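You operate a simulated robot arm through the tools that you are given. There is no shell and no other tool. Be economical: measure what you need, move in short steps, check, and stop when the job is done.

The job below is to be done with a simulated two-armed robot. You get a single attempt, and the scene is never put back.

JOB
Open the upper grey drawer, fetch the pack that says "Damp" from the top of the cream bench and set it inside, then shut the drawer. Then press the zero button three times. Then take the ring spanner with a blue grip and put it on the grey bench beside the boxes. Then take the green dripper on the top of the cream bench and put it away on the right end of the trial bench. Then fetch the grey planter and set it on the grey bench beside the small tub. Then close the bench cupboard door. Then put the jug from the low shelf of the long steel bench in the inside of the steel trough. The order counts. Set down upright: pack, green dripper, jug.

Only the result counts: the job must be done as asked and must still hold three seconds after the hand-in. Knocking over, shifting, dropping, spilling or breaking anything else fails it.

ROBOT AND FRAMES
Two 7-joint arms with two-finger parallel grippers on one trunk, on a base that drives. Base frame: it is fixed to the floor where the robot stands at the start and does not move with it; the origin is under the middle of the robot, x ahead of it, y to its left, z up. Readings come in mm, degrees, newtons and seconds.
The left shoulder is at the start at [60, 189, 1042], the right one opposite. With the tool pointing down near the work surface each hand reaches from about 100 to 320 mm from the robot's upright axis, wherever it stands, measured 20 degrees to its own side. Places, roughly: bench cupboard door [700, -1600, 500]; blue pack, orange pack [750, 250, 750]; drawer [600, 100, 600]; green dripper [750, -1250, 750]; grey bench beside the boxes (23x21 cm) [260, -4260, 780]; grey bench beside the small tub (18x16 cm) [640, -5360, 780]; grey planter [-1000, -7750, 750]; inside of the steel trough [-3900, 3600, 700]; jug [-3000, 3750, 250]; right end of the trial bench (23x34 cm) [-1340, -7040, 780]; ring spanner with a blue grip [2000, -3000, 750]; upper grey drawer [600, 100, 600]; zero button [0, -4800, 800]. Payload 3.43 kg a hand.
The TCP of each hand is the grasp point between the finger pads, 30 mm short of the fingertips. In the tool frame z runs along the fingers and y along their closing line. Largest opening 94 mm; finger width 28, thickness 10; the body of the gripper, 50 by 96 mm, starts 55 mm behind the TCP.
Orientation is told as [roll, pitch, yaw] about the base's x, y, z axes, in that order, counted from this pose: with the fingers straight down and closing along the base's y, the tool's x points along the base's -x, its y along +y and its z along -z.

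CONTROLS
- The arms move only by the tool drive_tool. It takes "left_increments", "right_increments" or both (then of equal length, played together; a hand with none holds still); each is a list of rows, each a list of 7 numbers: the finger opening in mm, from 0 to 94, then the shift along the base's x, y, z in mm, then the turn, a rotation vector about the base's x, y, z in degrees. In form: [[hand, dx, dy, dz, rx, ry, rz], ...]. A call has 1 to 10 rows; each row shifts and turns the commanded pose from where the row before left it. Rows are played at 5 a second. More than 50 mm and 8.6 degrees between two rows, or a gripper value outside its range, and nothing of the call is played. Where a pose cannot be reached the arm comes as near as it can. A force on the tool above 40 N (or 10 N above the force at the start of the call, whichever is more), or a blocked arm, ends the call early, and 0.2 s more pass. Each finger travels about 153 mm/s and halts on what it meets, pressing with about 25 N; the grip force reading is that of the motor and also rises with nothing between the fingers. The clock runs only during rows and for 0.2 s after the last one: add rows that do not move to give the fingers time. The reply holds the time, the measured pose of the TCP, the force on the tool along the base axes, the opening and the grip force, in the units named above and with some noise, with the torque about the TCP (base axes, N m) and any sound that the robot's microphone picked up.
- Cameras (640 x 400 px; columns grow to the right, rows downward): "scene" is now at [-5.5, 19.7, 1573]; the picture's right is [0.33, -0.94, 0.00], its down [-0.87, -0.30, -0.40] and it looks along [0.38, 0.13, -0.92] (base axes); focal length 249 px, centre (320, 200). "left" rides on the left gripper at [76, -14, -102] in its tool frame; the picture's right is [0.18, 0.98, 0.00], its down [-0.75, 0.14, -0.64] and it looks along [-0.63, 0.12, 0.77] (tool axes); focal length 243 px, centre (320, 200). "right" rides on the right gripper at [76, 14, -103] in its tool frame; the picture's right is [-0.18, 0.98, 0.00], its down [-0.75, -0.14, -0.64] and it looks along [-0.63, -0.12, 0.77] (tool axes); focal length 243 px, centre (320, 200). There is no depth. A picture from a camera that has moved, and an enlarged one, comes with that camera's place and axes in the base frame and with its lens.
- capture(camera): a new picture of that camera. It takes no simulated time.
- move_column(by): slides the trunk up (or, below 0, down) by that many mm; the arms and the scene camera ride with it, the base frame stays. It gives what a move gives, with no picture.
- steer(legs): drives the robot by 1 to 6 legs, each [ahead, left, turn to the left] in mm, mm and degrees, along the robot's own axes; the way and the turn of a leg run together, so that a leg with both is an arc; at most 1500 mm and 180 degrees a leg. The arms and the cameras ride along, it lands a little off, and it stops where it bumps. It gives what a move gives.
- turn_head(pan, tilt): turns the head with the scene camera to pan (to the left, within 86 degrees either way) and tilt (down, from -29 to 69), counted from straight ahead of the robot. It gives what a move gives.
- zoom(camera, box): a new picture of the part [left, top, right, bottom] of that camera's present view, enlarged. It takes no simulated time.
- job_done(): hands the job in; it is judged then, once.

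Work in short steps. Places have to be worked out from the pictures, the camera data and where the tool is seen: move nearer, look again, correct. Check each grasp and each placing, and mend what went wrong. You have 207 turns and 190 pictures in all, those below and enlarged ones among them. Open the grippers and draw the arms clear of the work before you hand the job in, unless the task says otherwise; then end with one line.

The tools are called after "Emit:" as name(argument=value, ...) on one line, values as JSON. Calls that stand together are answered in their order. drive_tool: Moves the arms, as the interface text tells. Its arguments: {"type":"object","properties":{"left_increments":{"type":"array"},"right_increments":{"type":"array"}},"required":[]} The other tools are called the same way: move_column (by) slides the trunk up or down; steer (legs) drives the base; turn_head (pan, tilt) turns the head that bears the scene camera; capture (camera) takes a picture; zoom (camera, box) takes an enlarged picture of a part of a camera's view; job_done () hands the job in.

At the start:

```text
time_s: 0.0
left_tool_pos: [463.9, 261.9, 1056.4]
left_ee_rot: [0.0, 0.0, 0.1]
left_ft_force: [0.4, -0.6, 0.4]
left_moment: [0.05, 0.0, 0.0]
left_grip_width: 94.0
left_grasp_force: 0.0
right_tool_pos: [339.3, -77.0, 1112.6]
right_ee_rot: [0.1, 0.1, 0.0]
right_ft_force: [0.1, -0.4, 1.2]
right_moment: [0.02, -0.01, 0.01]
right_grip_width: 93.9
right_grasp_force: 0.1
trunk travel left (down, up): [-714.0, 276.0]
robot x, y, heading: [2.8, 0.5, -0.0]
head pan, tilt: [19.2, 66.6]
```

scene: 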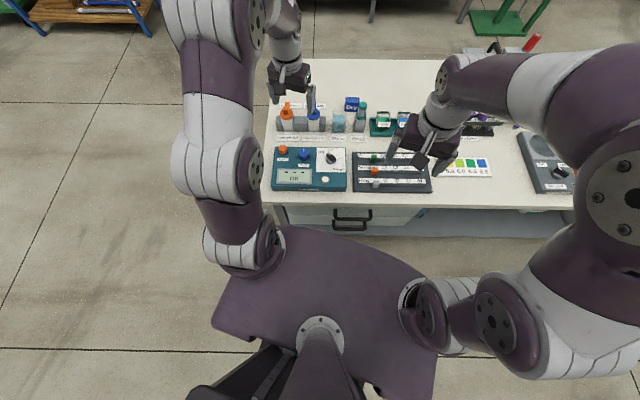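
right: 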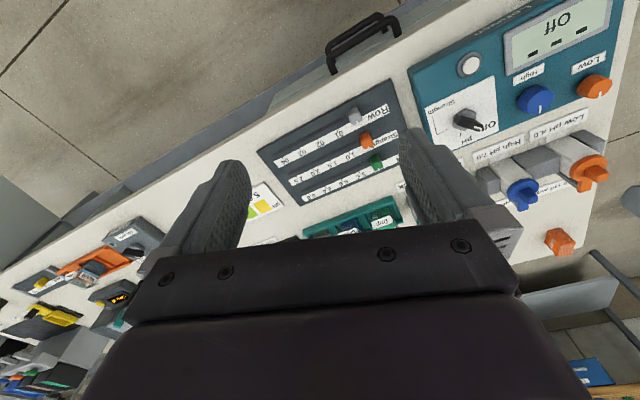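
left: 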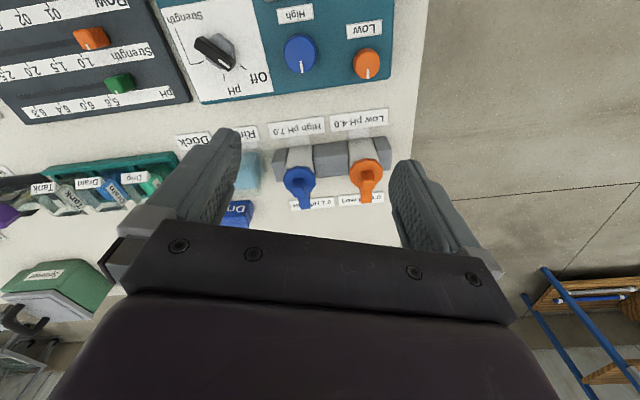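

I look at the bench first, enlarging the scene view to find the packs and the drawer.

Emit:
zoom(camera="scene", box=[260, 50, 420, 240])

Emit:
turn_head(pan=0, tilt=45)

Emit:
capture(camera="scene")

```text
2.11 times, centred on (340, 145) of scene
camera zoom: at [-5.5, 19.7, 1573.0], right [0.33, -0.94, 0.0], down [-0.87, -0.3, -0.4], along [0.38, 0.13, -0.92], focal length 524 px, centre (278, 316)
```

zoom: 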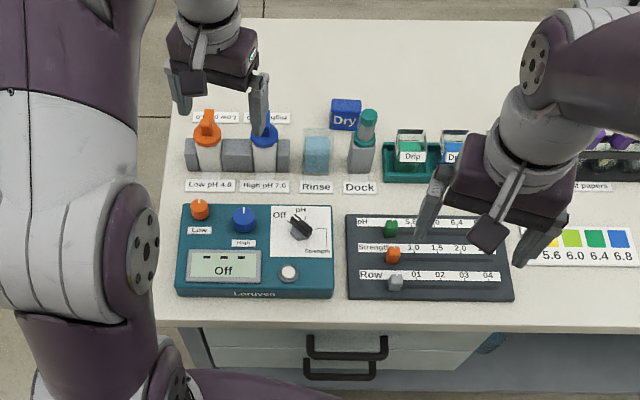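

```text
time_s: 0.8
left_tool_pos: [463.5, 261.3, 1056.3]
left_ee_rot: [0.0, 0.1, 0.0]
left_ft_force: [0.0, 0.2, 0.4]
left_moment: [0.01, 0.01, -0.01]
left_grip_width: 93.9
left_grasp_force: 0.0
right_tool_pos: [342.0, -77.9, 1112.3]
right_ee_rot: [0.1, 0.0, 0.1]
right_ft_force: [-0.6, -0.4, 0.1]
right_moment: [0.02, 0.0, -0.03]
right_grip_width: 94.0
right_grasp_force: 0.1
trunk travel left (down, up): [-714.0, 276.0]
robot x, y, heading: [-0.6, 2.6, 0.1]
head pan, tilt: [0.0, 45.0]
```

```text
185 pictures are left
camera scene: at [20.3, 0.5, 1599.6], right [0.0, -1.0, 0.0], down [-0.71, 0.0, -0.71], along [0.71, 0.0, -0.71], focal length 249 px, centre (320, 200)
```

scene: 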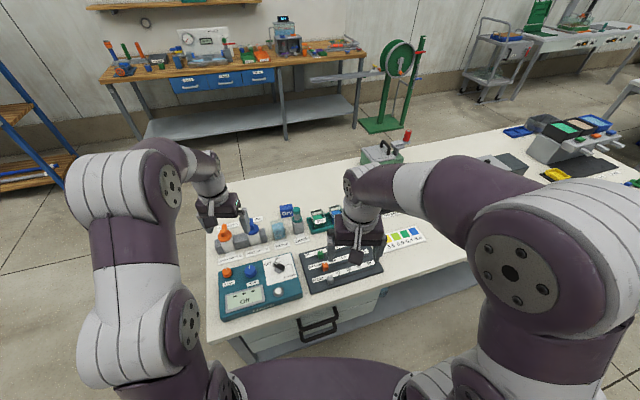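

The orange box seems to be behind the orange bottle; I enlarge the right camera on it.

Emit:
zoom(camera="right", box=[480, 120, 640, 280])

Emit:
drive_tool(left_increments=[[94, -40, 0, 20, 0, 0, 0], [94, -40, 0, 20, 0, 0, 0], [94, -40, 0, 20, 0, 0, 0], [94, -40, 0, 20, 0, 0, 0], [94, -40, 0, 20, 0, 0, 0]], right_increments=[[94, -30, -20, 10, 0, 0, 0], [94, -30, -20, 10, 0, 0, 0], [94, -30, -20, 10, 0, 0, 0], [94, 0, -20, 0, 0, 0, 0], [94, 0, -20, 0, 0, 0, 0]])

Emit:
capture(camera="scene")

Emit:
capture(camera="left")

```text
2.50 times, centred on (560, 200) of right
camera zoom: at [263.7, -62.4, 1214.9], right [0.18, 0.98, 0.0], down [0.75, -0.14, 0.64], along [0.63, -0.12, -0.77], focal length 606 px, centre (-280, 200)
```

zoom: 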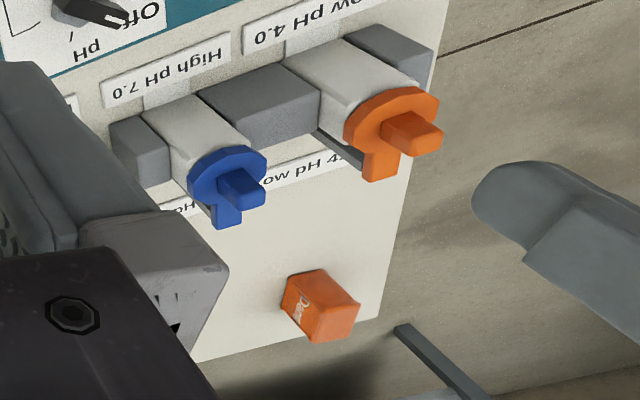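

```text
time_s: 2.0
left_tool_pos: [267.3, 262.4, 1130.8]
left_ee_rot: [0.1, 0.0, 0.0]
left_ft_force: [0.0, 0.5, 0.4]
left_moment: [0.02, -0.01, -0.01]
left_grip_width: 93.9
left_grasp_force: 0.2
left hand out of reach, approached as far as the arm can: row 4, 5
right_tool_pos: [261.3, -171.8, 1128.2]
right_ee_rot: [0.0, 0.0, 0.0]
right_ft_force: [-0.5, -0.4, 0.0]
right_moment: [0.03, 0.01, -0.03]
right_grip_width: 93.7
right_grasp_force: 0.1
right hand out of reach, approached as far as the arm can: row 3
trunk travel left (down, up): [-714.0, 276.0]
robot x, y, heading: [2.6, 0.4, -0.1]
head pan, tilt: [0.0, 45.0]
```

```text
183 pictures are left
camera scene: at [19.3, 0.0, 1599.7], right [0.0, -1.0, 0.0], down [-0.71, 0.0, -0.71], along [0.71, 0.0, -0.71], focal length 249 px, centre (320, 200)
```

scene: 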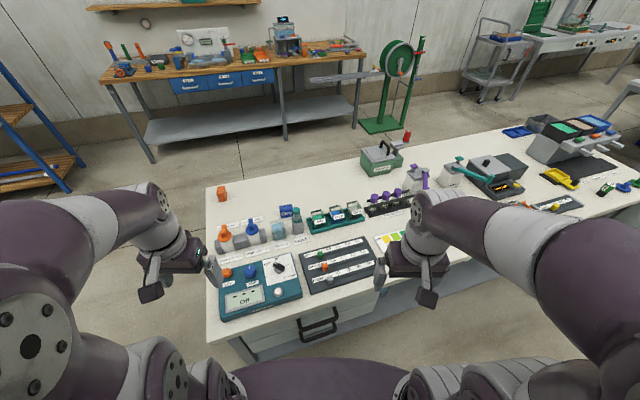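

```text
182 pictures are left
camera left: at [191.6, 249.7, 1234.5], right [-0.18, 0.98, 0.0], down [0.75, 0.14, 0.64], along [0.63, 0.12, -0.77], focal length 243 px, centre (320, 200)
```

left: 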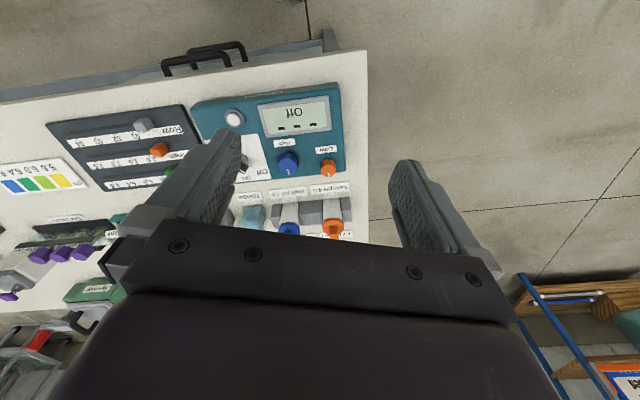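

The orange pack stands near the far left corner. I enlarge the drawer region to measure the edge and handles.

Emit:
zoom(camera="scene", box=[190, 240, 430, 390])

Emit:
zoom(camera="scene", box=[190, 170, 350, 270])

```text
2.67 times, centred on (310, 315) of scene
camera zoom: at [19.3, 0.0, 1599.7], right [0.0, -1.0, 0.0], down [-0.71, 0.0, -0.71], along [0.71, 0.0, -0.71], focal length 663 px, centre (347, -107)
```

zoom: 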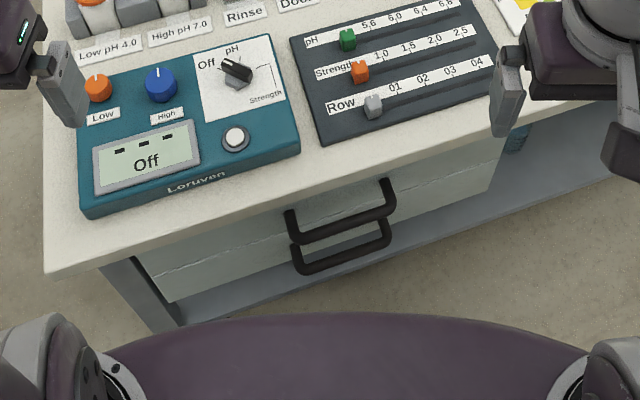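

```text
4.00 times, centred on (270, 220) of scene
camera zoom: at [19.3, 0.0, 1599.7], right [0.0, -1.0, 0.0], down [-0.71, 0.0, -0.71], along [0.71, 0.0, -0.71], focal length 995 px, centre (520, 120)
```

zoom: 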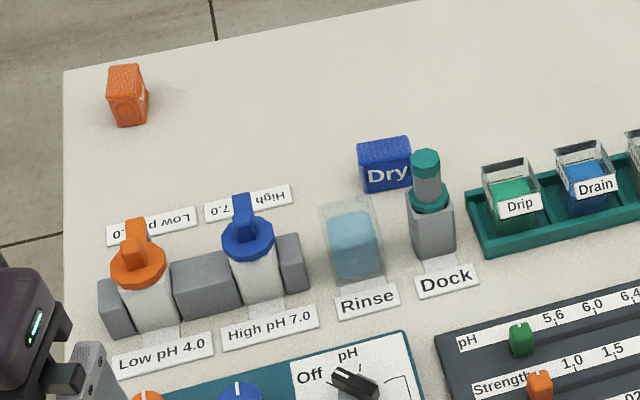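

Bench is yawed about 17.5° left; the handle bar is about [319, 0, 695], the pack about [830, 445]. I back off and align the robot with the bench, then look.

Emit:
steer(legs=[[-270, 10, 0], [0, 0, 17.5]])

Emit:
move_column(by=-200)

Emit:
turn_head(pan=0, tilt=45)

Emit:
capture(camera="scene")

```text
time_s: 4.9
left_tool_pos: [-87.8, 343.3, 1131.3]
left_ee_rot: [0.0, 0.0, 17.5]
left_ft_force: [0.8, -0.2, 0.7]
left_moment: [0.01, 0.0, -0.04]
left_grip_width: 94.0
left_grasp_force: 0.0
right_tool_pos: [35.8, -74.1, 1130.1]
right_ee_rot: [0.0, 0.1, 17.4]
right_ft_force: [-0.3, -0.4, 0.0]
right_moment: [-0.04, 0.01, 0.01]
right_grip_width: 93.9
right_grasp_force: 0.1
trunk travel left (down, up): [-714.0, 276.0]
robot x, y, heading: [-266.0, 13.0, 17.4]
head pan, tilt: [0.0, 45.0]
```

```text
time_s: 7.1
left_tool_pos: [-87.9, 343.3, 930.0]
left_ee_rot: [0.0, 0.0, 17.3]
left_ft_force: [-0.1, 0.3, 0.0]
left_moment: [0.0, -0.02, 0.02]
left_grip_width: 93.7
left_grasp_force: 0.0
right_tool_pos: [36.5, -74.4, 928.8]
right_ee_rot: [-0.1, 0.1, 17.4]
right_ft_force: [-0.7, -0.3, 0.2]
right_moment: [-0.01, -0.01, 0.0]
right_grip_width: 93.8
right_grasp_force: 0.0
trunk travel left (down, up): [-514.0, 476.0]
robot x, y, heading: [-261.6, 11.1, 17.4]
head pan, tilt: [0.0, 45.0]
```

```text
time_s: 7.7
left_tool_pos: [-87.3, 343.6, 930.4]
left_ee_rot: [0.0, 0.0, 17.4]
left_ft_force: [0.2, 0.0, -0.4]
left_moment: [-0.02, 0.04, 0.01]
left_grip_width: 93.9
left_grasp_force: 0.0
right_tool_pos: [35.7, -74.9, 929.0]
right_ee_rot: [0.0, 0.0, 17.3]
right_ft_force: [-0.3, 0.2, -0.3]
right_moment: [0.03, 0.02, 0.03]
right_grip_width: 94.0
right_grasp_force: 0.1
trunk travel left (down, up): [-514.0, 476.0]
robot x, y, heading: [-264.5, 12.5, 17.5]
head pan, tilt: [0.0, 45.0]
```

```text
179 pictures are left
camera scene: at [-245.7, 17.0, 1399.7], right [0.3, -0.95, 0.0], down [-0.67, -0.21, -0.71], along [0.67, 0.21, -0.71], focal length 249 px, centre (320, 200)
```

scene: 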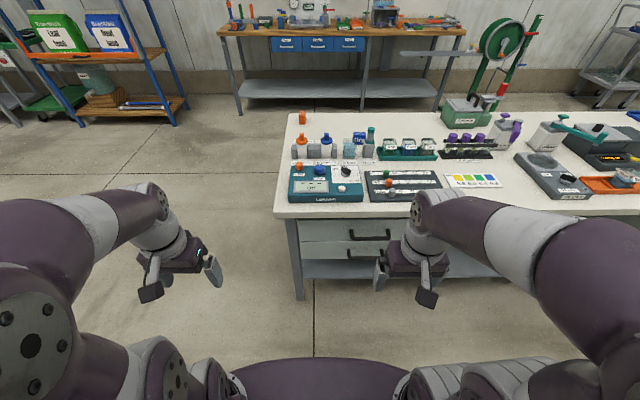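

Well aligned. I enlarge the drawer front.

Emit:
zoom(camera="scene", box=[270, 180, 430, 300])

```text
3.33 times, centred on (350, 240) of scene
camera zoom: at [-245.7, 17.0, 1399.7], right [0.3, -0.95, 0.0], down [-0.67, -0.21, -0.71], along [0.67, 0.21, -0.71], focal length 829 px, centre (220, 67)
```

zoom: 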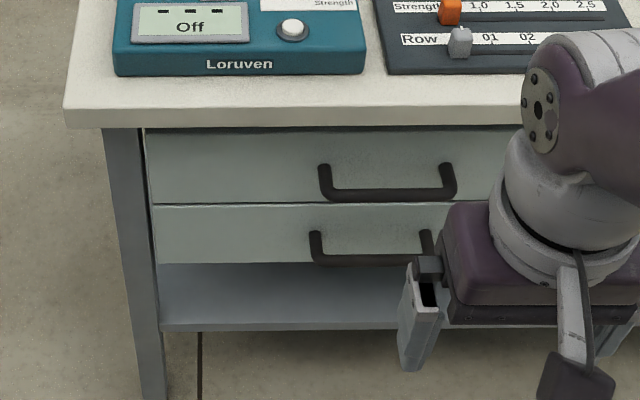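

Handle bar judged at about [325, 5, 662], bench top at z≈781. I turn the right hand to point horizontally at the drawer with vertical closing, advancing a little.

Emit:
drive_tool(right_increments=[[94, 11.4, 3.6, -15, 6.205, -3.236, -4.948], [94, 11.4, 3.6, -15, 6.205, -3.236, -4.948], [94, 11.4, 3.6, -15, 6.205, -3.236, -4.948], [94, 11.4, 3.6, -15, 6.205, -3.236, -4.948], [94, 11.4, 3.6, -15, 6.205, -3.236, -4.948], [94, 11.4, 3.6, -15, 6.205, -3.236, -4.948], [94, 11.4, 3.6, -15, 6.205, -3.236, -4.948], [94, 11.4, 3.6, -15, 6.205, -3.236, -4.948], [94, 11.4, 3.6, -15, 6.205, -3.236, -4.948], [94, 11.4, 3.6, -15, 6.205, -3.236, -4.948]])

Emit:
capture(camera="scene")

```text
time_s: 9.9
left_tool_pos: [-87.5, 341.9, 931.5]
left_ee_rot: [0.0, 0.0, 17.5]
left_ft_force: [-0.3, -0.2, -0.9]
left_moment: [0.01, -0.03, 0.01]
left_grip_width: 93.9
left_grasp_force: 0.0
right_tool_pos: [204.6, -26.5, 802.7]
right_ee_rot: [65.3, -15.3, -48.9]
right_ft_force: [-0.3, 0.6, -0.6]
right_moment: [-0.02, 0.01, 0.0]
right_grip_width: 93.8
right_grasp_force: 0.0
right hand out of reach, approached as far as the arm can: row 9, 10
trunk travel left (down, up): [-514.0, 476.0]
robot x, y, heading: [-264.1, 8.5, 17.4]
head pan, tilt: [0.0, 45.0]
```

```text
177 pictures are left
camera scene: at [-245.1, 17.1, 1399.7], right [0.3, -0.95, 0.0], down [-0.68, -0.21, -0.71], along [0.67, 0.21, -0.71], focal length 249 px, centre (320, 200)
```

scene: 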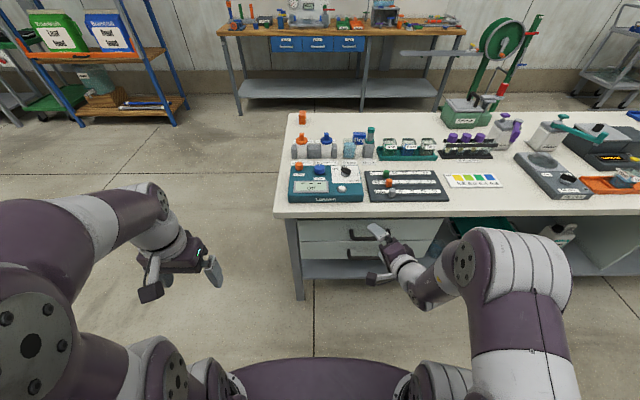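

The fold was near its limit; I continue turning while moving ahead and down.

Emit:
drive_tool(right_increments=[[94, 10, 3, -25, 6.205, -3.236, -4.948], [94, 10, 3, -25, 6.205, -3.236, -4.948], [94, 10, 3, -25, 6.205, -3.236, -4.948], [94, 10, 3, -25, 6.205, -3.236, -4.948], [94, 0, 0, 0, 0, 0, 0]])

Emit:
capture(camera="right")

```text
time_s: 10.7
left_tool_pos: [-88.0, 341.0, 930.9]
left_ee_rot: [0.0, 0.2, 17.2]
left_ft_force: [1.1, 0.5, -0.2]
left_moment: [0.0, 0.09, 0.02]
left_grip_width: 93.9
left_grasp_force: 0.1
right_tool_pos: [327.9, -9.2, 797.5]
right_ee_rot: [81.0, -5.9, -64.1]
right_ft_force: [-33.3, -8.0, 13.6]
right_moment: [-0.65, 0.9, -0.44]
right_grip_width: 89.1
right_grasp_force: 0.0
right hand out of reach, approached as far as the arm can: row 1, 2, 3
trunk travel left (down, up): [-514.0, 476.0]
robot x, y, heading: [-267.4, 14.9, 17.4]
head pan, tilt: [0.0, 45.0]
stopped in row 3 (right hand): the force on the tool passed its limit at 173 N (the readings are from after the stop); the commanded pose is now the measured one
```

```text
176 pictures are left
camera right: at [204.9, 19.9, 821.4], right [0.18, -0.01, 0.98], down [-0.26, -0.96, 0.04], along [0.95, -0.27, -0.17], focal length 243 px, centre (320, 200)
```

right: 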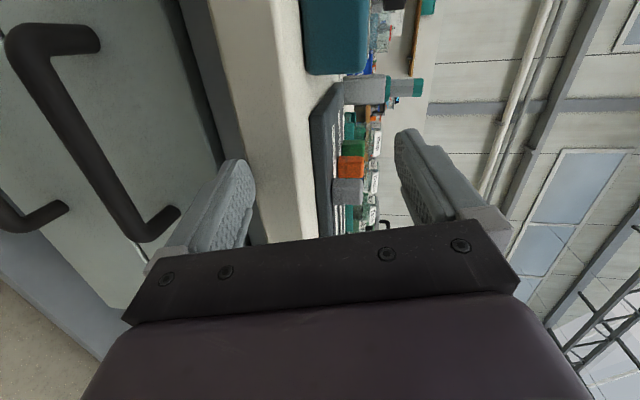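

The hand drifted ahead and touched the bench edge. I back it off straight and check the bench.

Emit:
drive_tool(right_increments=[[94, -28, -9, 0, 0, 0, 0], [94, -38, -12, 0, 0, 0, 0], [94, -38, -12, 0, 0, 0, 0]])

Emit:
capture(camera="scene")

Emit:
capture(camera="right")

```text
time_s: 11.5
left_tool_pos: [-86.8, 342.2, 930.8]
left_ee_rot: [0.1, 0.1, 17.3]
left_ft_force: [0.8, 0.1, -0.3]
left_moment: [0.0, 0.01, 0.0]
left_grip_width: 94.2
left_grasp_force: 0.0
right_tool_pos: [294.1, -15.5, 835.2]
right_ee_rot: [80.6, -5.7, -64.2]
right_ft_force: [0.7, 0.1, -0.3]
right_moment: [0.01, 0.01, 0.01]
right_grip_width: 94.0
right_grasp_force: 0.2
right hand out of reach, approached as far as the arm can: row 1, 2, 3
trunk travel left (down, up): [-514.0, 476.0]
robot x, y, heading: [-263.8, 14.1, 17.1]
head pan, tilt: [0.0, 45.0]
```

```text
175 pictures are left
camera scene: at [-244.8, 17.0, 1399.6], right [0.3, -0.95, 0.0], down [-0.68, -0.21, -0.71], along [0.67, 0.21, -0.71], focal length 249 px, centre (320, 200)
```

scene: 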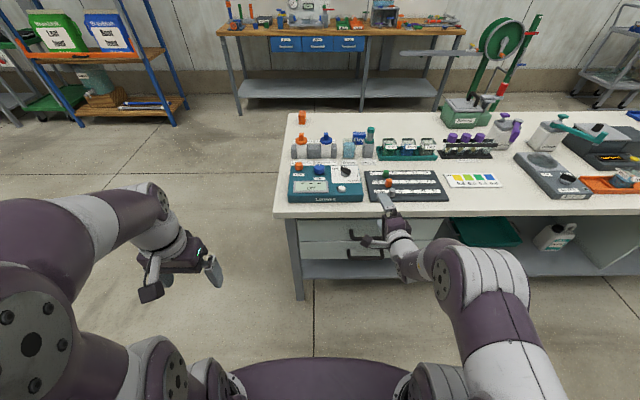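

```text
174 pictures are left
camera right: at [170.7, 12.2, 858.5], right [0.18, -0.01, 0.98], down [-0.26, -0.96, 0.04], along [0.95, -0.27, -0.18], focal length 243 px, centre (320, 200)
```

right: 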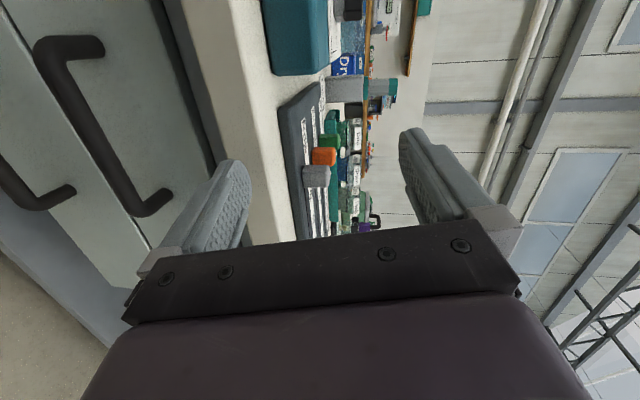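

The bench looks undisturbed; a horizontal tool needs more distance. I back the base 200 mm, then lower the column so the hand comes to handle height.

Emit:
steer(legs=[[-200, 0, 0]])

Emit:
move_column(by=-170)

Emit:
drive_tool(right_increments=[[94, 10, 3, 0, 6.205, -3.236, -4.948], [94, 10, 3, 0, 6.205, -3.236, -4.948], [94, 0, 0, 0, 0, 0, 0]])

Emit:
capture(camera="right")

```text
time_s: 13.1
left_tool_pos: [-278.3, 281.7, 932.4]
left_ee_rot: [0.0, 0.0, 17.2]
left_ft_force: [0.2, -1.1, 0.2]
left_moment: [-0.02, -0.01, 0.01]
left_grip_width: 93.9
left_grasp_force: 0.0
right_tool_pos: [102.2, -78.4, 835.3]
right_ee_rot: [80.8, -5.8, -64.4]
right_ft_force: [0.8, 0.4, 0.2]
right_moment: [0.02, 0.02, 0.0]
right_grip_width: 94.0
right_grasp_force: 0.3
trunk travel left (down, up): [-514.0, 476.0]
robot x, y, heading: [-458.1, -48.9, 17.2]
head pan, tilt: [0.0, 45.0]
```

```text
time_s: 15.0
left_tool_pos: [-277.8, 281.9, 760.8]
left_ee_rot: [0.0, 0.0, 17.1]
left_ft_force: [0.7, -0.1, -0.4]
left_moment: [-0.02, 0.01, -0.01]
left_grip_width: 94.1
left_grasp_force: 0.2
right_tool_pos: [103.7, -78.1, 665.4]
right_ee_rot: [80.8, -5.8, -64.5]
right_ft_force: [0.5, -0.9, 0.4]
right_moment: [-0.02, 0.01, 0.02]
right_grip_width: 93.9
right_grasp_force: 0.1
trunk travel left (down, up): [-344.0, 646.0]
robot x, y, heading: [-453.4, -49.8, 17.0]
head pan, tilt: [0.0, 45.0]
```

```text
time_s: 15.8
left_tool_pos: [-277.0, 282.0, 762.2]
left_ee_rot: [-0.1, 0.1, 17.2]
left_ft_force: [-0.3, -0.1, -0.1]
left_moment: [-0.01, 0.03, 0.02]
left_grip_width: 94.0
left_grasp_force: 0.1
right_tool_pos: [173.8, -133.2, 713.3]
right_ee_rot: [90.4, 3.6, -73.2]
right_ft_force: [-0.2, 0.2, 0.7]
right_moment: [-0.01, -0.06, 0.0]
right_grip_width: 94.1
right_grasp_force: 0.0
right hand out of reach, approached as far as the arm can: row 1, 2
trunk travel left (down, up): [-344.0, 646.0]
robot x, y, heading: [-458.3, -48.6, 17.3]
head pan, tilt: [0.0, 45.0]
```

```text
173 pictures are left
camera right: at [53.5, -89.3, 732.2], right [0.06, -0.24, 0.97], down [-0.4, -0.9, -0.19], along [0.91, -0.37, -0.15], focal length 243 px, centre (320, 200)
```

right: 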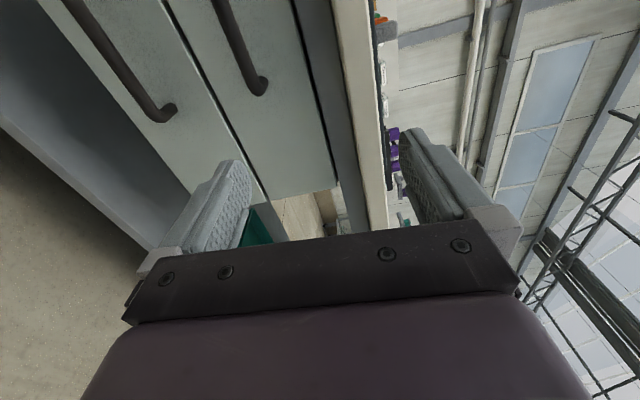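

The tool now points along the bench's depth with vertical closing; it sits 88 mm right, 51 mm high and 185 mm short of the bar. I shift left, down and ahead.

Emit:
drive_tool(right_increments=[[94, 7.9, 25.4, -13, 0, 0, 0], [94, 7.9, 25.4, -13, 0, 0, 0], [94, 7.9, 25.4, -13, 0, 0, 0], [94, 7.9, 25.4, -13, 0, 0, 0], [94, 0, 0, 0, 0, 0, 0]])

Emit:
capture(camera="right")

```text
time_s: 17.0
left_tool_pos: [-277.8, 282.3, 760.6]
left_ee_rot: [0.0, 0.0, 17.2]
left_ft_force: [0.7, -0.2, -0.3]
left_moment: [-0.04, 0.0, 0.0]
left_grip_width: 94.0
left_grasp_force: 0.1
right_tool_pos: [201.8, -139.4, 692.3]
right_ee_rot: [91.0, 3.5, -74.0]
right_ft_force: [0.7, 0.9, -0.8]
right_moment: [0.02, 0.02, -0.04]
right_grip_width: 93.8
right_grasp_force: 0.0
right hand out of reach, approached as far as the arm can: row 1, 2, 3, 4
trunk travel left (down, up): [-344.0, 646.0]
robot x, y, heading: [-458.5, -50.7, 17.4]
head pan, tilt: [0.0, 45.0]
```

```text
172 pictures are left
camera right: at [81.1, -94.8, 709.6], right [0.05, -0.24, 0.97], down [-0.41, -0.89, -0.2], along [0.91, -0.39, -0.14], focal length 243 px, centre (320, 200)
```

right: 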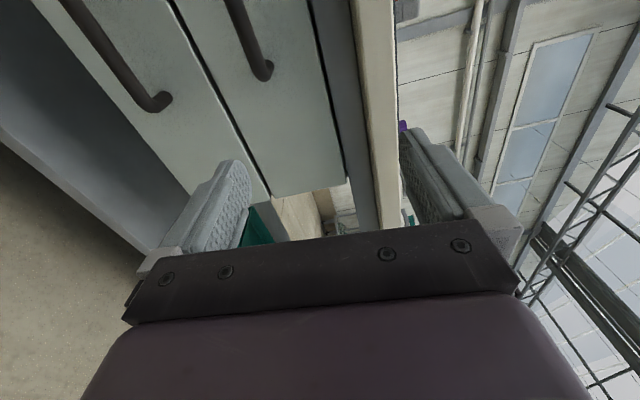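

This wrist pose is at its limit, so I let the base and column do the positioning: column −30, base 100 left and 70 ahead, then look.

Emit:
move_column(by=-30)

Emit:
steer(legs=[[70, 100, 0]])

Emit:
capture(camera="right")

Emit:
capture(camera="scene")

```text
time_s: 17.8
left_tool_pos: [-277.2, 282.4, 732.1]
left_ee_rot: [0.0, 0.1, 17.2]
left_ft_force: [-0.2, 0.2, -0.6]
left_moment: [0.01, -0.02, 0.02]
left_grip_width: 94.0
left_grasp_force: 0.0
right_tool_pos: [201.5, -139.7, 662.0]
right_ee_rot: [91.0, 3.6, -74.0]
right_ft_force: [0.4, 0.1, 0.1]
right_moment: [0.03, 0.01, 0.02]
right_grip_width: 93.8
right_grasp_force: 0.1
trunk travel left (down, up): [-314.0, 676.0]
robot x, y, heading: [-455.5, -51.6, 17.2]
head pan, tilt: [0.0, 45.0]
```

```text
time_s: 19.0
left_tool_pos: [-242.2, 399.8, 730.2]
left_ee_rot: [-0.1, 0.1, 17.3]
left_ft_force: [-0.2, -0.3, 0.4]
left_moment: [0.01, 0.0, -0.01]
left_grip_width: 94.2
left_grasp_force: 0.1
right_tool_pos: [236.2, -22.8, 662.0]
right_ee_rot: [91.1, 3.5, -74.1]
right_ft_force: [-0.3, 0.5, -0.5]
right_moment: [0.0, 0.01, -0.01]
right_grip_width: 94.4
right_grasp_force: 0.1
trunk travel left (down, up): [-314.0, 676.0]
robot x, y, heading: [-418.7, 65.2, 17.5]
head pan, tilt: [0.0, 45.0]
```

```text
171 pictures are left
camera right: at [116.7, 22.6, 679.7], right [0.05, -0.24, 0.97], down [-0.41, -0.89, -0.2], along [0.91, -0.39, -0.14], focal length 243 px, centre (320, 200)
```

right: 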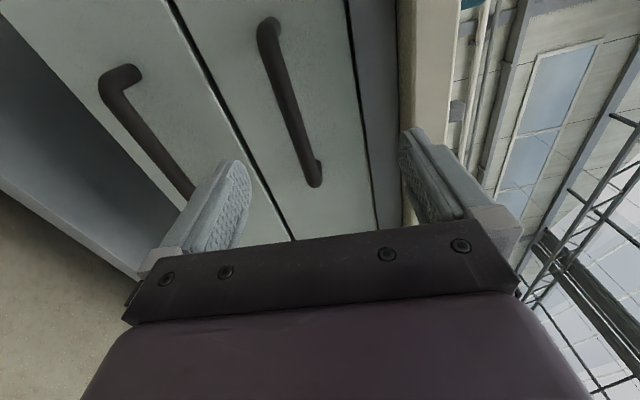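

```text
170 pictures are left
camera scene: at [-400.9, 74.7, 1199.7], right [0.3, -0.95, 0.0], down [-0.68, -0.21, -0.71], along [0.68, 0.21, -0.71], focal length 249 px, centre (320, 200)
```

scene: 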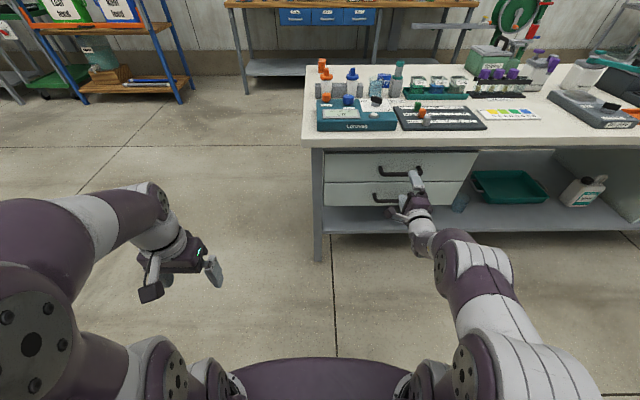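

The bar sits between the finger planes, about z≈650. I lower 10 mm and drive ahead 60 mm, then look.

Emit:
move_column(by=-10)

Emit:
steer(legs=[[60, 0, 0]])

Emit:
capture(camera="right")

Emit:
zoom(camera="scene", box=[340, 130, 480, 230])

```text
time_s: 19.6
left_tool_pos: [-242.0, 398.1, 719.7]
left_ee_rot: [0.0, 0.0, 17.3]
left_ft_force: [-0.7, -0.1, 0.1]
left_moment: [-0.02, -0.01, -0.01]
left_grip_width: 93.9
left_grasp_force: 0.0
right_tool_pos: [236.7, -23.4, 651.3]
right_ee_rot: [91.0, 3.6, -74.1]
right_ft_force: [0.1, -0.2, -0.8]
right_moment: [-0.02, -0.05, -0.04]
right_grip_width: 94.0
right_grasp_force: 0.0
trunk travel left (down, up): [-304.0, 686.0]
robot x, y, heading: [-417.9, 69.1, 17.2]
head pan, tilt: [0.0, 45.0]
```

```text
time_s: 20.6
left_tool_pos: [-184.3, 417.2, 719.5]
left_ee_rot: [0.0, 0.2, 17.3]
left_ft_force: [0.6, -0.5, 0.4]
left_moment: [0.01, 0.01, 0.01]
left_grip_width: 94.0
left_grasp_force: 0.0
right_tool_pos: [294.5, -4.5, 651.5]
right_ee_rot: [91.1, 3.6, -74.1]
right_ft_force: [-0.4, -0.4, -0.4]
right_moment: [-0.01, -0.01, 0.01]
right_grip_width: 93.9
right_grasp_force: 0.0
trunk travel left (down, up): [-304.0, 686.0]
robot x, y, heading: [-365.9, 83.5, 17.4]
head pan, tilt: [0.0, 45.0]
```

```text
169 pictures are left
camera right: at [174.6, 40.6, 669.3], right [0.05, -0.24, 0.97], down [-0.41, -0.89, -0.2], along [0.91, -0.39, -0.14], focal length 243 px, centre (320, 200)
```

right: 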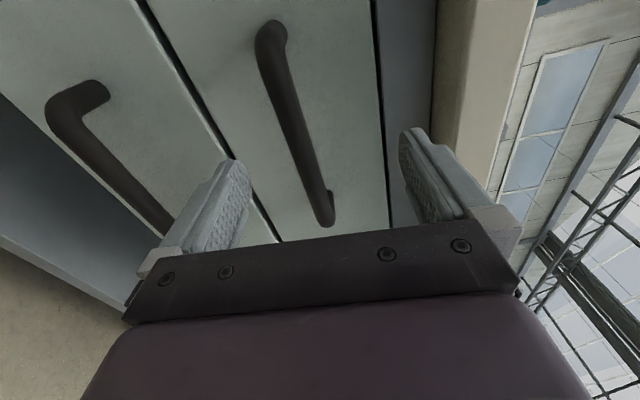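

```text
4.00 times, centred on (410, 180) of scene
camera zoom: at [-342.8, 92.2, 1189.6], right [0.3, -0.95, 0.0], down [-0.68, -0.21, -0.71], along [0.67, 0.21, -0.71], focal length 995 px, centre (-40, 280)
```

zoom: 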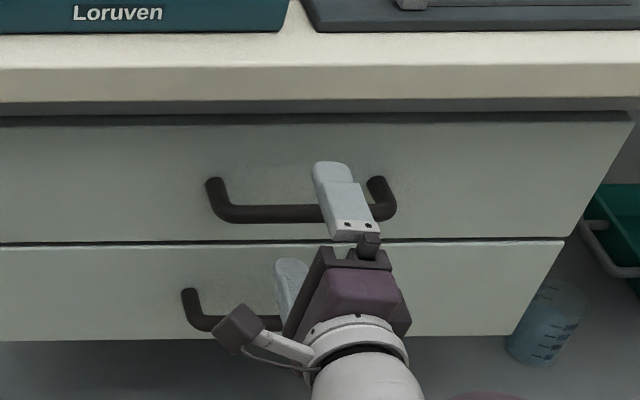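

Bar judged at z≈651 and about 35–40 mm ahead of the TCP; the lower handle at z≈520 is clear. I drive 30 mm ahead and close.

Emit:
steer(legs=[[30, 0, 0]])

Emit:
drive_tool(right_increments=[[60, 0, 0, 0, 0, 0, 0], [30, 0, 0, 0, 0, 0, 0], [0, 0, 0, 0, 0, 0, 0], [0, 0, 0, 0, 0, 0, 0]])

Emit:
capture(camera="right")

```text
time_s: 21.4
left_tool_pos: [-154.9, 427.2, 720.5]
left_ee_rot: [0.1, 0.1, 17.3]
left_ft_force: [0.2, -0.1, -0.3]
left_moment: [0.0, 0.01, -0.03]
left_grip_width: 94.2
left_grasp_force: 0.0
right_tool_pos: [322.7, 5.4, 650.9]
right_ee_rot: [91.1, 3.5, -74.1]
right_ft_force: [0.5, 0.3, -0.2]
right_moment: [-0.05, 0.0, -0.03]
right_grip_width: 94.1
right_grasp_force: 0.0
trunk travel left (down, up): [-304.0, 686.0]
robot x, y, heading: [-335.1, 93.8, 17.5]
head pan, tilt: [0.0, 45.0]
```

```text
time_s: 22.3
left_tool_pos: [-155.0, 425.5, 721.2]
left_ee_rot: [0.0, 0.1, 17.3]
left_ft_force: [0.5, -0.8, 0.8]
left_moment: [0.02, -0.01, 0.01]
left_grip_width: 94.0
left_grasp_force: 0.0
right_tool_pos: [319.5, 4.5, 641.0]
right_ee_rot: [89.5, 3.6, -74.1]
right_ft_force: [-1.2, -2.8, -10.9]
right_moment: [-1.52, -0.2, -0.29]
right_grip_width: 17.2
right_grasp_force: 45.2
trunk travel left (down, up): [-304.0, 686.0]
robot x, y, heading: [-331.8, 92.7, 17.3]
head pan, tilt: [0.0, 45.0]
stopped in row 4 (right hand): the force on the tool passed its limit at 42 N (the readings are from after the stop); the commanded pose is now the measured one
```

```text
167 pictures are left
camera right: at [199.9, 49.1, 660.8], right [0.08, -0.23, 0.97], down [-0.42, -0.89, -0.18], along [0.91, -0.39, -0.17], focal length 243 px, centre (320, 200)
```

right: 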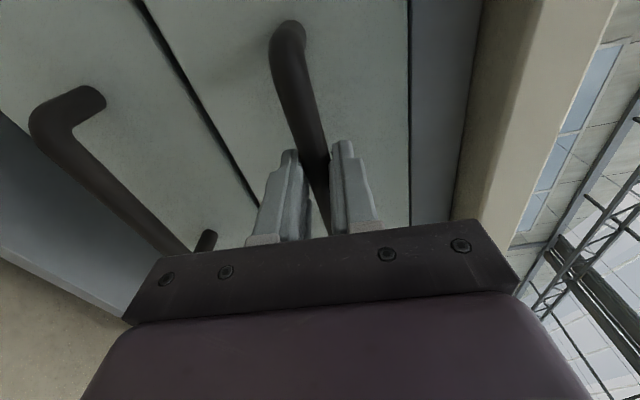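

The bar is gripped (17 mm). I pull by driving the base straight back 220 mm.

Emit:
steer(legs=[[-110, 0, 0], [-110, 0, 0]])

Emit:
capture(camera="scene")

```text
time_s: 24.3
left_tool_pos: [-364.9, 357.8, 722.0]
left_ee_rot: [0.2, 0.1, 17.2]
left_ft_force: [0.2, 0.0, 0.2]
left_moment: [0.01, 0.01, -0.02]
left_grip_width: 94.1
left_grasp_force: 0.1
right_tool_pos: [110.0, -63.4, 641.1]
right_ee_rot: [89.6, 3.9, -74.3]
right_ft_force: [9.2, -30.2, -25.3]
right_moment: [-1.4, -0.05, -1.19]
right_grip_width: 17.4
right_grasp_force: 44.8
trunk travel left (down, up): [-304.0, 686.0]
robot x, y, heading: [-546.1, 26.8, 17.2]
head pan, tilt: [0.0, 45.0]
```

```text
166 pictures are left
camera scene: at [-522.6, 31.8, 1189.6], right [0.3, -0.95, 0.0], down [-0.68, -0.21, -0.71], along [0.67, 0.21, -0.71], focal length 249 px, centre (320, 200)
```

scene: 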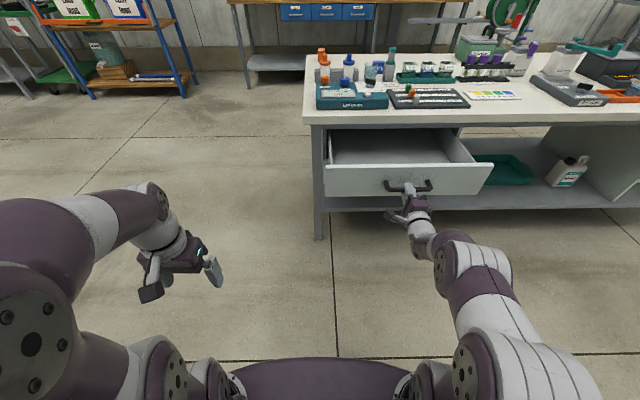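

The drawer is open about 220 mm. I release the handle and back the base away.

Emit:
drive_tool(right_increments=[[50, 0, 0, 0, 0, 0, 0], [94, 0, 0, 0, 0, 0, 0], [94, 0, 0, 0, 0, 0, 0]])

Emit:
steer(legs=[[-150, 0, 0]])

Emit:
capture(camera="scene")

```text
time_s: 25.1
left_tool_pos: [-367.9, 361.3, 720.2]
left_ee_rot: [0.0, 0.2, 17.2]
left_ft_force: [0.7, 0.4, -0.5]
left_moment: [-0.01, 0.0, -0.01]
left_grip_width: 94.0
left_grasp_force: 0.1
right_tool_pos: [108.7, -62.3, 643.0]
right_ee_rot: [89.7, 3.7, -74.3]
right_ft_force: [0.7, 0.4, 0.8]
right_moment: [-0.02, 0.0, -0.01]
right_grip_width: 94.1
right_grasp_force: 0.0
trunk travel left (down, up): [-304.0, 686.0]
robot x, y, heading: [-547.0, 26.4, 17.2]
head pan, tilt: [0.0, 45.0]
```

```text
time_s: 26.5
left_tool_pos: [-511.5, 314.3, 720.3]
left_ee_rot: [-0.1, 0.0, 17.2]
left_ft_force: [0.0, -1.2, 0.4]
left_moment: [0.01, -0.02, -0.01]
left_grip_width: 93.9
left_grasp_force: 0.1
right_tool_pos: [-37.5, -109.9, 643.3]
right_ee_rot: [89.9, 3.7, -74.5]
right_ft_force: [0.1, 0.4, -0.5]
right_moment: [-0.01, -0.03, 0.0]
right_grip_width: 93.9
right_grasp_force: 0.0
trunk travel left (down, up): [-304.0, 686.0]
robot x, y, heading: [-690.0, -14.3, 17.0]
head pan, tilt: [0.0, 45.0]
```

```text
165 pictures are left
camera scene: at [-672.5, -10.2, 1189.7], right [0.3, -0.96, 0.0], down [-0.68, -0.21, -0.71], along [0.68, 0.21, -0.71], focal length 249 px, centre (320, 200)
```

scene: 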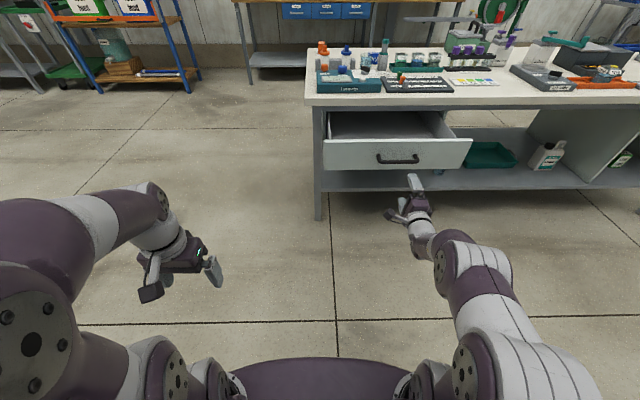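

Drawer stands open. I bring the right arm back to a tool-down pose, in two calls.

Emit:
drive_tool(right_increments=[[94, 0, 0, 10, -6.205, 3.236, 4.948], [94, 0, 0, 10, -6.205, 3.236, 4.948], [94, 0, 0, 10, -6.205, 3.236, 4.948], [94, 0, 0, 10, -6.205, 3.236, 4.948], [94, -15, 2, 10, -6.205, 3.236, 4.948], [94, -20, 3, 10, -6.205, 3.236, 4.948], [94, -25, 3, 5, -6.205, 3.236, 4.948], [94, -30, 3, 5, -6.205, 3.236, 4.948], [94, -30, 3, 5, -6.205, 3.236, 4.948], [94, -30, 3, 5, -6.205, 3.236, 4.948]])

Emit:
drive_tool(right_increments=[[94, -30, 0, 5, -6.205, 3.236, 4.948], [94, -30, 0, 5, -6.205, 3.236, 4.948], [94, -30, 0, 5, -6.205, 3.236, 4.948], [94, -30, 0, 5, -6.205, 3.236, 4.948]])

Emit:
capture(camera="scene")

```text
time_s: 28.7
left_tool_pos: [-512.0, 314.5, 720.2]
left_ee_rot: [0.0, 0.1, 17.2]
left_ft_force: [0.4, 1.2, -0.1]
left_moment: [-0.02, 0.02, -0.01]
left_grip_width: 94.1
left_grasp_force: 0.1
right_tool_pos: [-187.5, -92.6, 723.7]
right_ee_rot: [24.3, -15.7, -10.2]
right_ft_force: [0.3, 0.3, -1.1]
right_moment: [0.03, -0.02, 0.02]
right_grip_width: 94.0
right_grasp_force: 0.0
trunk travel left (down, up): [-304.0, 686.0]
robot x, y, heading: [-692.9, -14.7, 17.2]
head pan, tilt: [0.0, 45.0]
```

```text
time_s: 29.7
left_tool_pos: [-512.0, 316.0, 720.6]
left_ee_rot: [0.0, -0.1, 17.1]
left_ft_force: [0.1, 0.2, -0.6]
left_moment: [0.0, -0.02, -0.01]
left_grip_width: 93.9
left_grasp_force: 0.0
right_tool_pos: [-310.4, -92.3, 726.4]
right_ee_rot: [-0.3, -1.7, 13.9]
right_ft_force: [0.3, -0.1, 0.1]
right_moment: [-0.01, -0.01, 0.0]
right_grip_width: 93.9
right_grasp_force: 0.0
right hand out of reach, approached as far as the arm can: row 4
trunk travel left (down, up): [-304.0, 686.0]
robot x, y, heading: [-690.8, -19.5, 16.9]
head pan, tilt: [0.0, 45.0]
```

```text
164 pictures are left
camera scene: at [-672.5, -10.1, 1189.7], right [0.3, -0.96, 0.0], down [-0.68, -0.21, -0.71], along [0.68, 0.21, -0.71], focal length 249 px, centre (320, 200)
```

scene: 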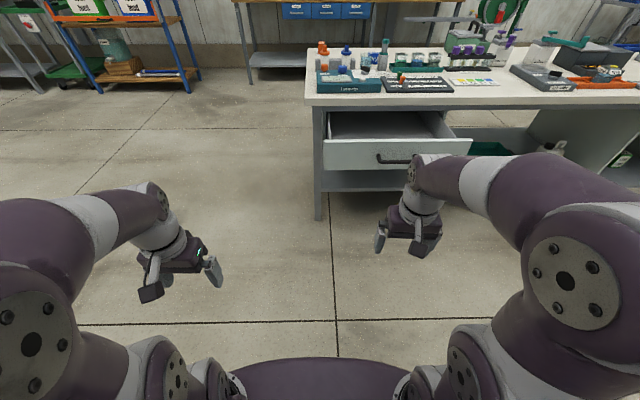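

Next the pack, from the bench's left end. I raise the column 170 mm, lift the right hand clear, then drive around: left, ahead, turn right 90°.

Emit:
move_column(by=170)

Emit:
drive_tool(right_increments=[[94, 0, 0, 35, 0, 0, 0], [94, 0, 0, 35, 0, 0, 0], [94, 0, 0, 35, 0, 0, 0]])

Emit:
steer(legs=[[0, 470, 0], [1370, 0, 0], [0, 0, -90]])

Emit:
capture(camera="scene")

```text
time_s: 31.6
left_tool_pos: [-511.7, 313.8, 891.6]
left_ee_rot: [0.0, 0.1, 17.2]
left_ft_force: [0.2, -0.4, 0.1]
left_moment: [-0.03, -0.02, -0.03]
left_grip_width: 94.0
left_grasp_force: 0.1
right_tool_pos: [-308.4, -92.0, 898.8]
right_ee_rot: [-0.3, -1.8, 13.8]
right_ft_force: [-0.8, 0.5, 0.5]
right_moment: [0.0, 0.01, -0.03]
right_grip_width: 93.9
right_grasp_force: 0.0
trunk travel left (down, up): [-474.0, 516.0]
robot x, y, heading: [-689.4, -18.6, 17.3]
head pan, tilt: [0.0, 45.0]
```

```text
time_s: 32.4
left_tool_pos: [-512.4, 314.3, 890.7]
left_ee_rot: [0.0, 0.1, 17.2]
left_ft_force: [-0.2, 0.1, -0.2]
left_moment: [0.03, 0.0, 0.01]
left_grip_width: 93.8
left_grasp_force: 0.0
right_tool_pos: [-309.1, -91.9, 899.2]
right_ee_rot: [-0.2, -1.8, 13.8]
right_ft_force: [0.3, 1.6, 0.1]
right_moment: [-0.01, 0.01, 0.0]
right_grip_width: 93.9
right_grasp_force: 0.2
right hand out of reach, approached as far as the arm can: row 1, 2, 3
trunk travel left (down, up): [-474.0, 516.0]
robot x, y, heading: [-690.3, -18.2, 17.0]
head pan, tilt: [0.0, 45.0]
```

```text
time_s: 45.6
left_tool_pos: [809.8, 654.6, 890.1]
left_ee_rot: [0.0, 0.1, -74.7]
left_ft_force: [-0.4, 0.1, 0.1]
left_moment: [-0.03, -0.02, 0.01]
left_grip_width: 94.0
left_grasp_force: 0.0
right_tool_pos: [397.2, 463.3, 897.1]
right_ee_rot: [-0.1, -1.8, -77.9]
right_ft_force: [0.6, -0.2, -0.3]
right_moment: [-0.01, 0.0, 0.01]
right_grip_width: 94.1
right_grasp_force: 0.0
trunk travel left (down, up): [-474.0, 516.0]
robot x, y, heading: [481.1, 843.3, -74.7]
head pan, tilt: [0.0, 45.0]
```

```text
163 pictures are left
camera scene: at [487.4, 823.5, 1359.7], right [-0.96, -0.27, 0.0], down [-0.19, 0.68, -0.71], along [0.19, -0.68, -0.71], focal length 249 px, centre (320, 200)
```

scene: 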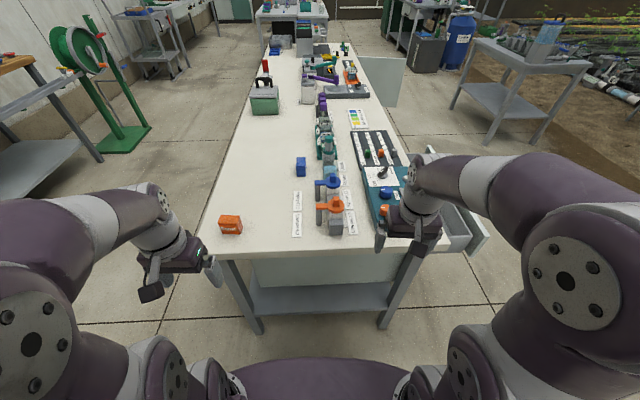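

The orange pack is about [853, 453]. I enlarge to read the label and see its orientation, and move the left hand above it.

Emit:
zoom(camera="scene", box=[200, 150, 360, 250])

Emit:
drive_tool(left_increments=[[94, 10, -45, 0, 0, 0, 0], [94, 10, -45, 0, 0, 0, 0], [94, 10, -45, 0, 0, 0, 0], [94, 5, -25, 0, 0, 0, 0], [94, 0, 0, 0, 0, 0, 0]])

Emit:
capture(camera="left")

```text
4.00 times, centred on (280, 200) of scene
camera zoom: at [487.4, 823.5, 1359.7], right [-0.96, -0.27, 0.0], down [-0.19, 0.68, -0.71], along [0.19, -0.68, -0.71], focal length 995 px, centre (480, 200)
```

zoom: 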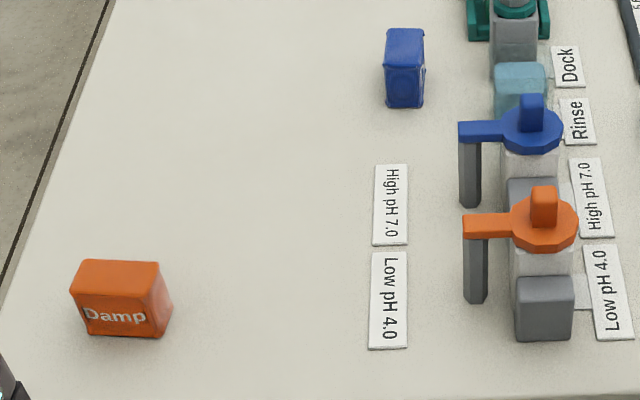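

```text
time_s: 46.8
left_tool_pos: [839.6, 501.7, 864.5]
left_ee_rot: [0.0, 0.1, -74.6]
left_ft_force: [-0.4, 0.9, -0.2]
left_moment: [0.0, 0.02, -0.01]
left_grip_width: 94.1
left_grasp_force: 0.1
left hand out of reach, approached as far as the arm can: row 2, 3, 4
right_tool_pos: [395.8, 463.5, 897.9]
right_ee_rot: [-0.1, -1.8, -77.9]
right_ft_force: [0.2, -1.2, -0.5]
right_moment: [-0.01, 0.02, 0.0]
right_grip_width: 94.1
right_grasp_force: 0.1
trunk travel left (down, up): [-474.0, 516.0]
robot x, y, heading: [483.8, 841.5, -74.7]
head pan, tilt: [0.0, 45.0]
```

```text
161 pictures are left
camera left: at [805.2, 571.5, 967.7], right [0.9, 0.44, 0.0], down [0.34, -0.69, 0.64], along [0.28, -0.58, -0.77], focal length 243 px, centre (320, 200)
```

left: 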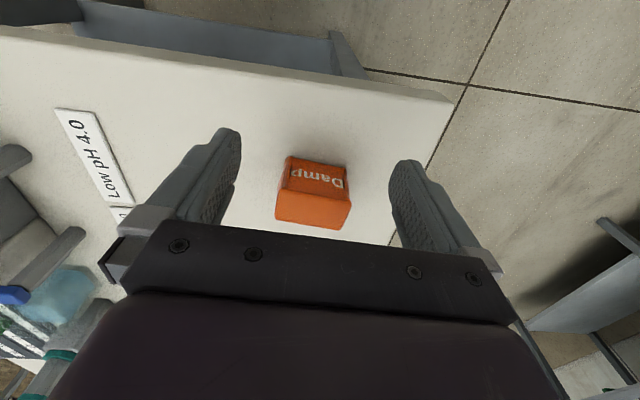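

The label reads "Damp". The reach limit stops the hand 45 mm short, so I raise a bit, drive 45 mm ahead and look again.

Emit:
move_column(by=25)

Emit:
steer(legs=[[45, 0, 0]])

Emit:
capture(camera="left")

```text
time_s: 47.5
left_tool_pos: [838.9, 501.1, 888.8]
left_ee_rot: [0.0, 0.1, -74.6]
left_ft_force: [0.1, 0.6, 0.6]
left_moment: [0.0, -0.01, 0.01]
left_grip_width: 93.9
left_grasp_force: 0.2
right_tool_pos: [396.1, 463.6, 922.4]
right_ee_rot: [-0.2, -1.7, -77.9]
right_ft_force: [0.6, -0.3, -0.2]
right_moment: [-0.01, -0.02, -0.01]
right_grip_width: 94.2
right_grasp_force: 0.0
trunk travel left (down, up): [-499.0, 491.0]
robot x, y, heading: [484.8, 846.2, -74.5]
head pan, tilt: [0.0, 45.0]
```

```text
time_s: 48.5
left_tool_pos: [851.3, 457.5, 889.0]
left_ee_rot: [0.0, 0.2, -74.4]
left_ft_force: [0.2, -0.3, -0.5]
left_moment: [0.02, 0.0, 0.01]
left_grip_width: 94.4
left_grasp_force: 0.1
right_tool_pos: [409.6, 418.2, 922.6]
right_ee_rot: [-0.2, -1.7, -78.0]
right_ft_force: [-0.2, 0.3, -1.1]
right_moment: [0.05, -0.01, 0.02]
right_grip_width: 93.9
right_grasp_force: 0.2
trunk travel left (down, up): [-499.0, 491.0]
robot x, y, heading: [497.2, 801.0, -74.6]
head pan, tilt: [0.0, 45.0]
```

```text
160 pictures are left
camera left: at [817.9, 526.6, 992.0], right [0.9, 0.44, 0.0], down [0.34, -0.69, 0.64], along [0.28, -0.57, -0.77], focal length 243 px, centre (320, 200)
```

left: 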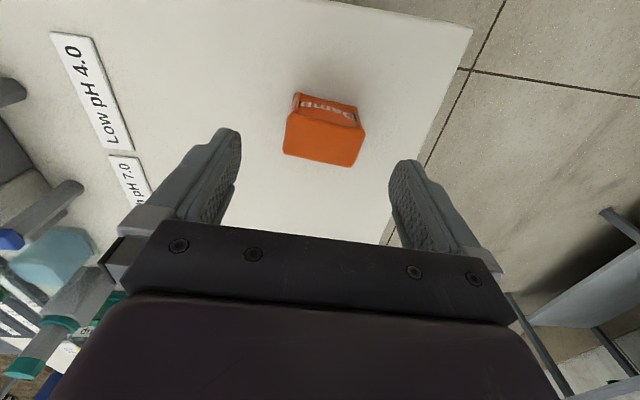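

The pack lies centred between the fingers, top about z 825. I lower the column 68 mm to TCP z≈821 and close.

Emit:
move_column(by=-68)

Emit:
drive_tool(left_increments=[[75, 0, 0, 0, 0, 0, 0], [50, 0, 0, 0, 0, 0, 0], [40, 0, 0, 0, 0, 0, 0], [40, 0, 0, 0, 0, 0, 0]])

Emit:
capture(camera="left")

```text
time_s: 49.5
left_tool_pos: [850.9, 457.8, 821.7]
left_ee_rot: [0.0, 0.0, -74.5]
left_ft_force: [0.8, -0.7, 0.8]
left_moment: [0.0, 0.02, 0.05]
left_grip_width: 93.7
left_grasp_force: 0.0
right_tool_pos: [409.1, 419.3, 854.7]
right_ee_rot: [0.0, -1.9, -77.9]
right_ft_force: [0.1, -0.1, 0.7]
right_moment: [0.02, 0.02, -0.02]
right_grip_width: 94.1
right_grasp_force: 0.1
trunk travel left (down, up): [-431.0, 559.0]
robot x, y, heading: [492.8, 800.1, -74.7]
head pan, tilt: [0.0, 45.0]
```

```text
time_s: 50.5
left_tool_pos: [850.9, 458.8, 821.3]
left_ee_rot: [0.0, 0.1, -74.5]
left_ft_force: [-0.2, 0.1, 0.9]
left_moment: [0.02, -0.02, -0.03]
left_grip_width: 64.2
left_grasp_force: 25.5
right_tool_pos: [409.9, 420.7, 853.7]
right_ee_rot: [-0.2, -1.9, -77.9]
right_ft_force: [0.2, 0.3, 0.8]
right_moment: [0.03, 0.0, -0.01]
right_grip_width: 93.8
right_grasp_force: 0.1
trunk travel left (down, up): [-431.0, 559.0]
robot x, y, heading: [497.3, 801.2, -74.3]
head pan, tilt: [0.0, 45.0]
```

```text
159 pictures are left
camera left: at [817.4, 528.2, 924.8], right [0.9, 0.44, 0.0], down [0.34, -0.69, 0.64], along [0.28, -0.58, -0.77], focal length 243 px, centre (320, 200)
```

left: 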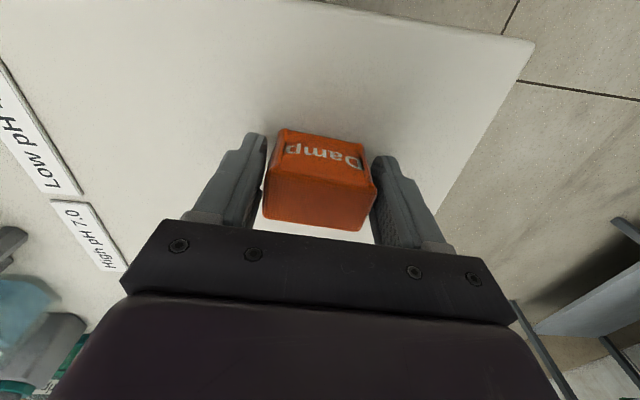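

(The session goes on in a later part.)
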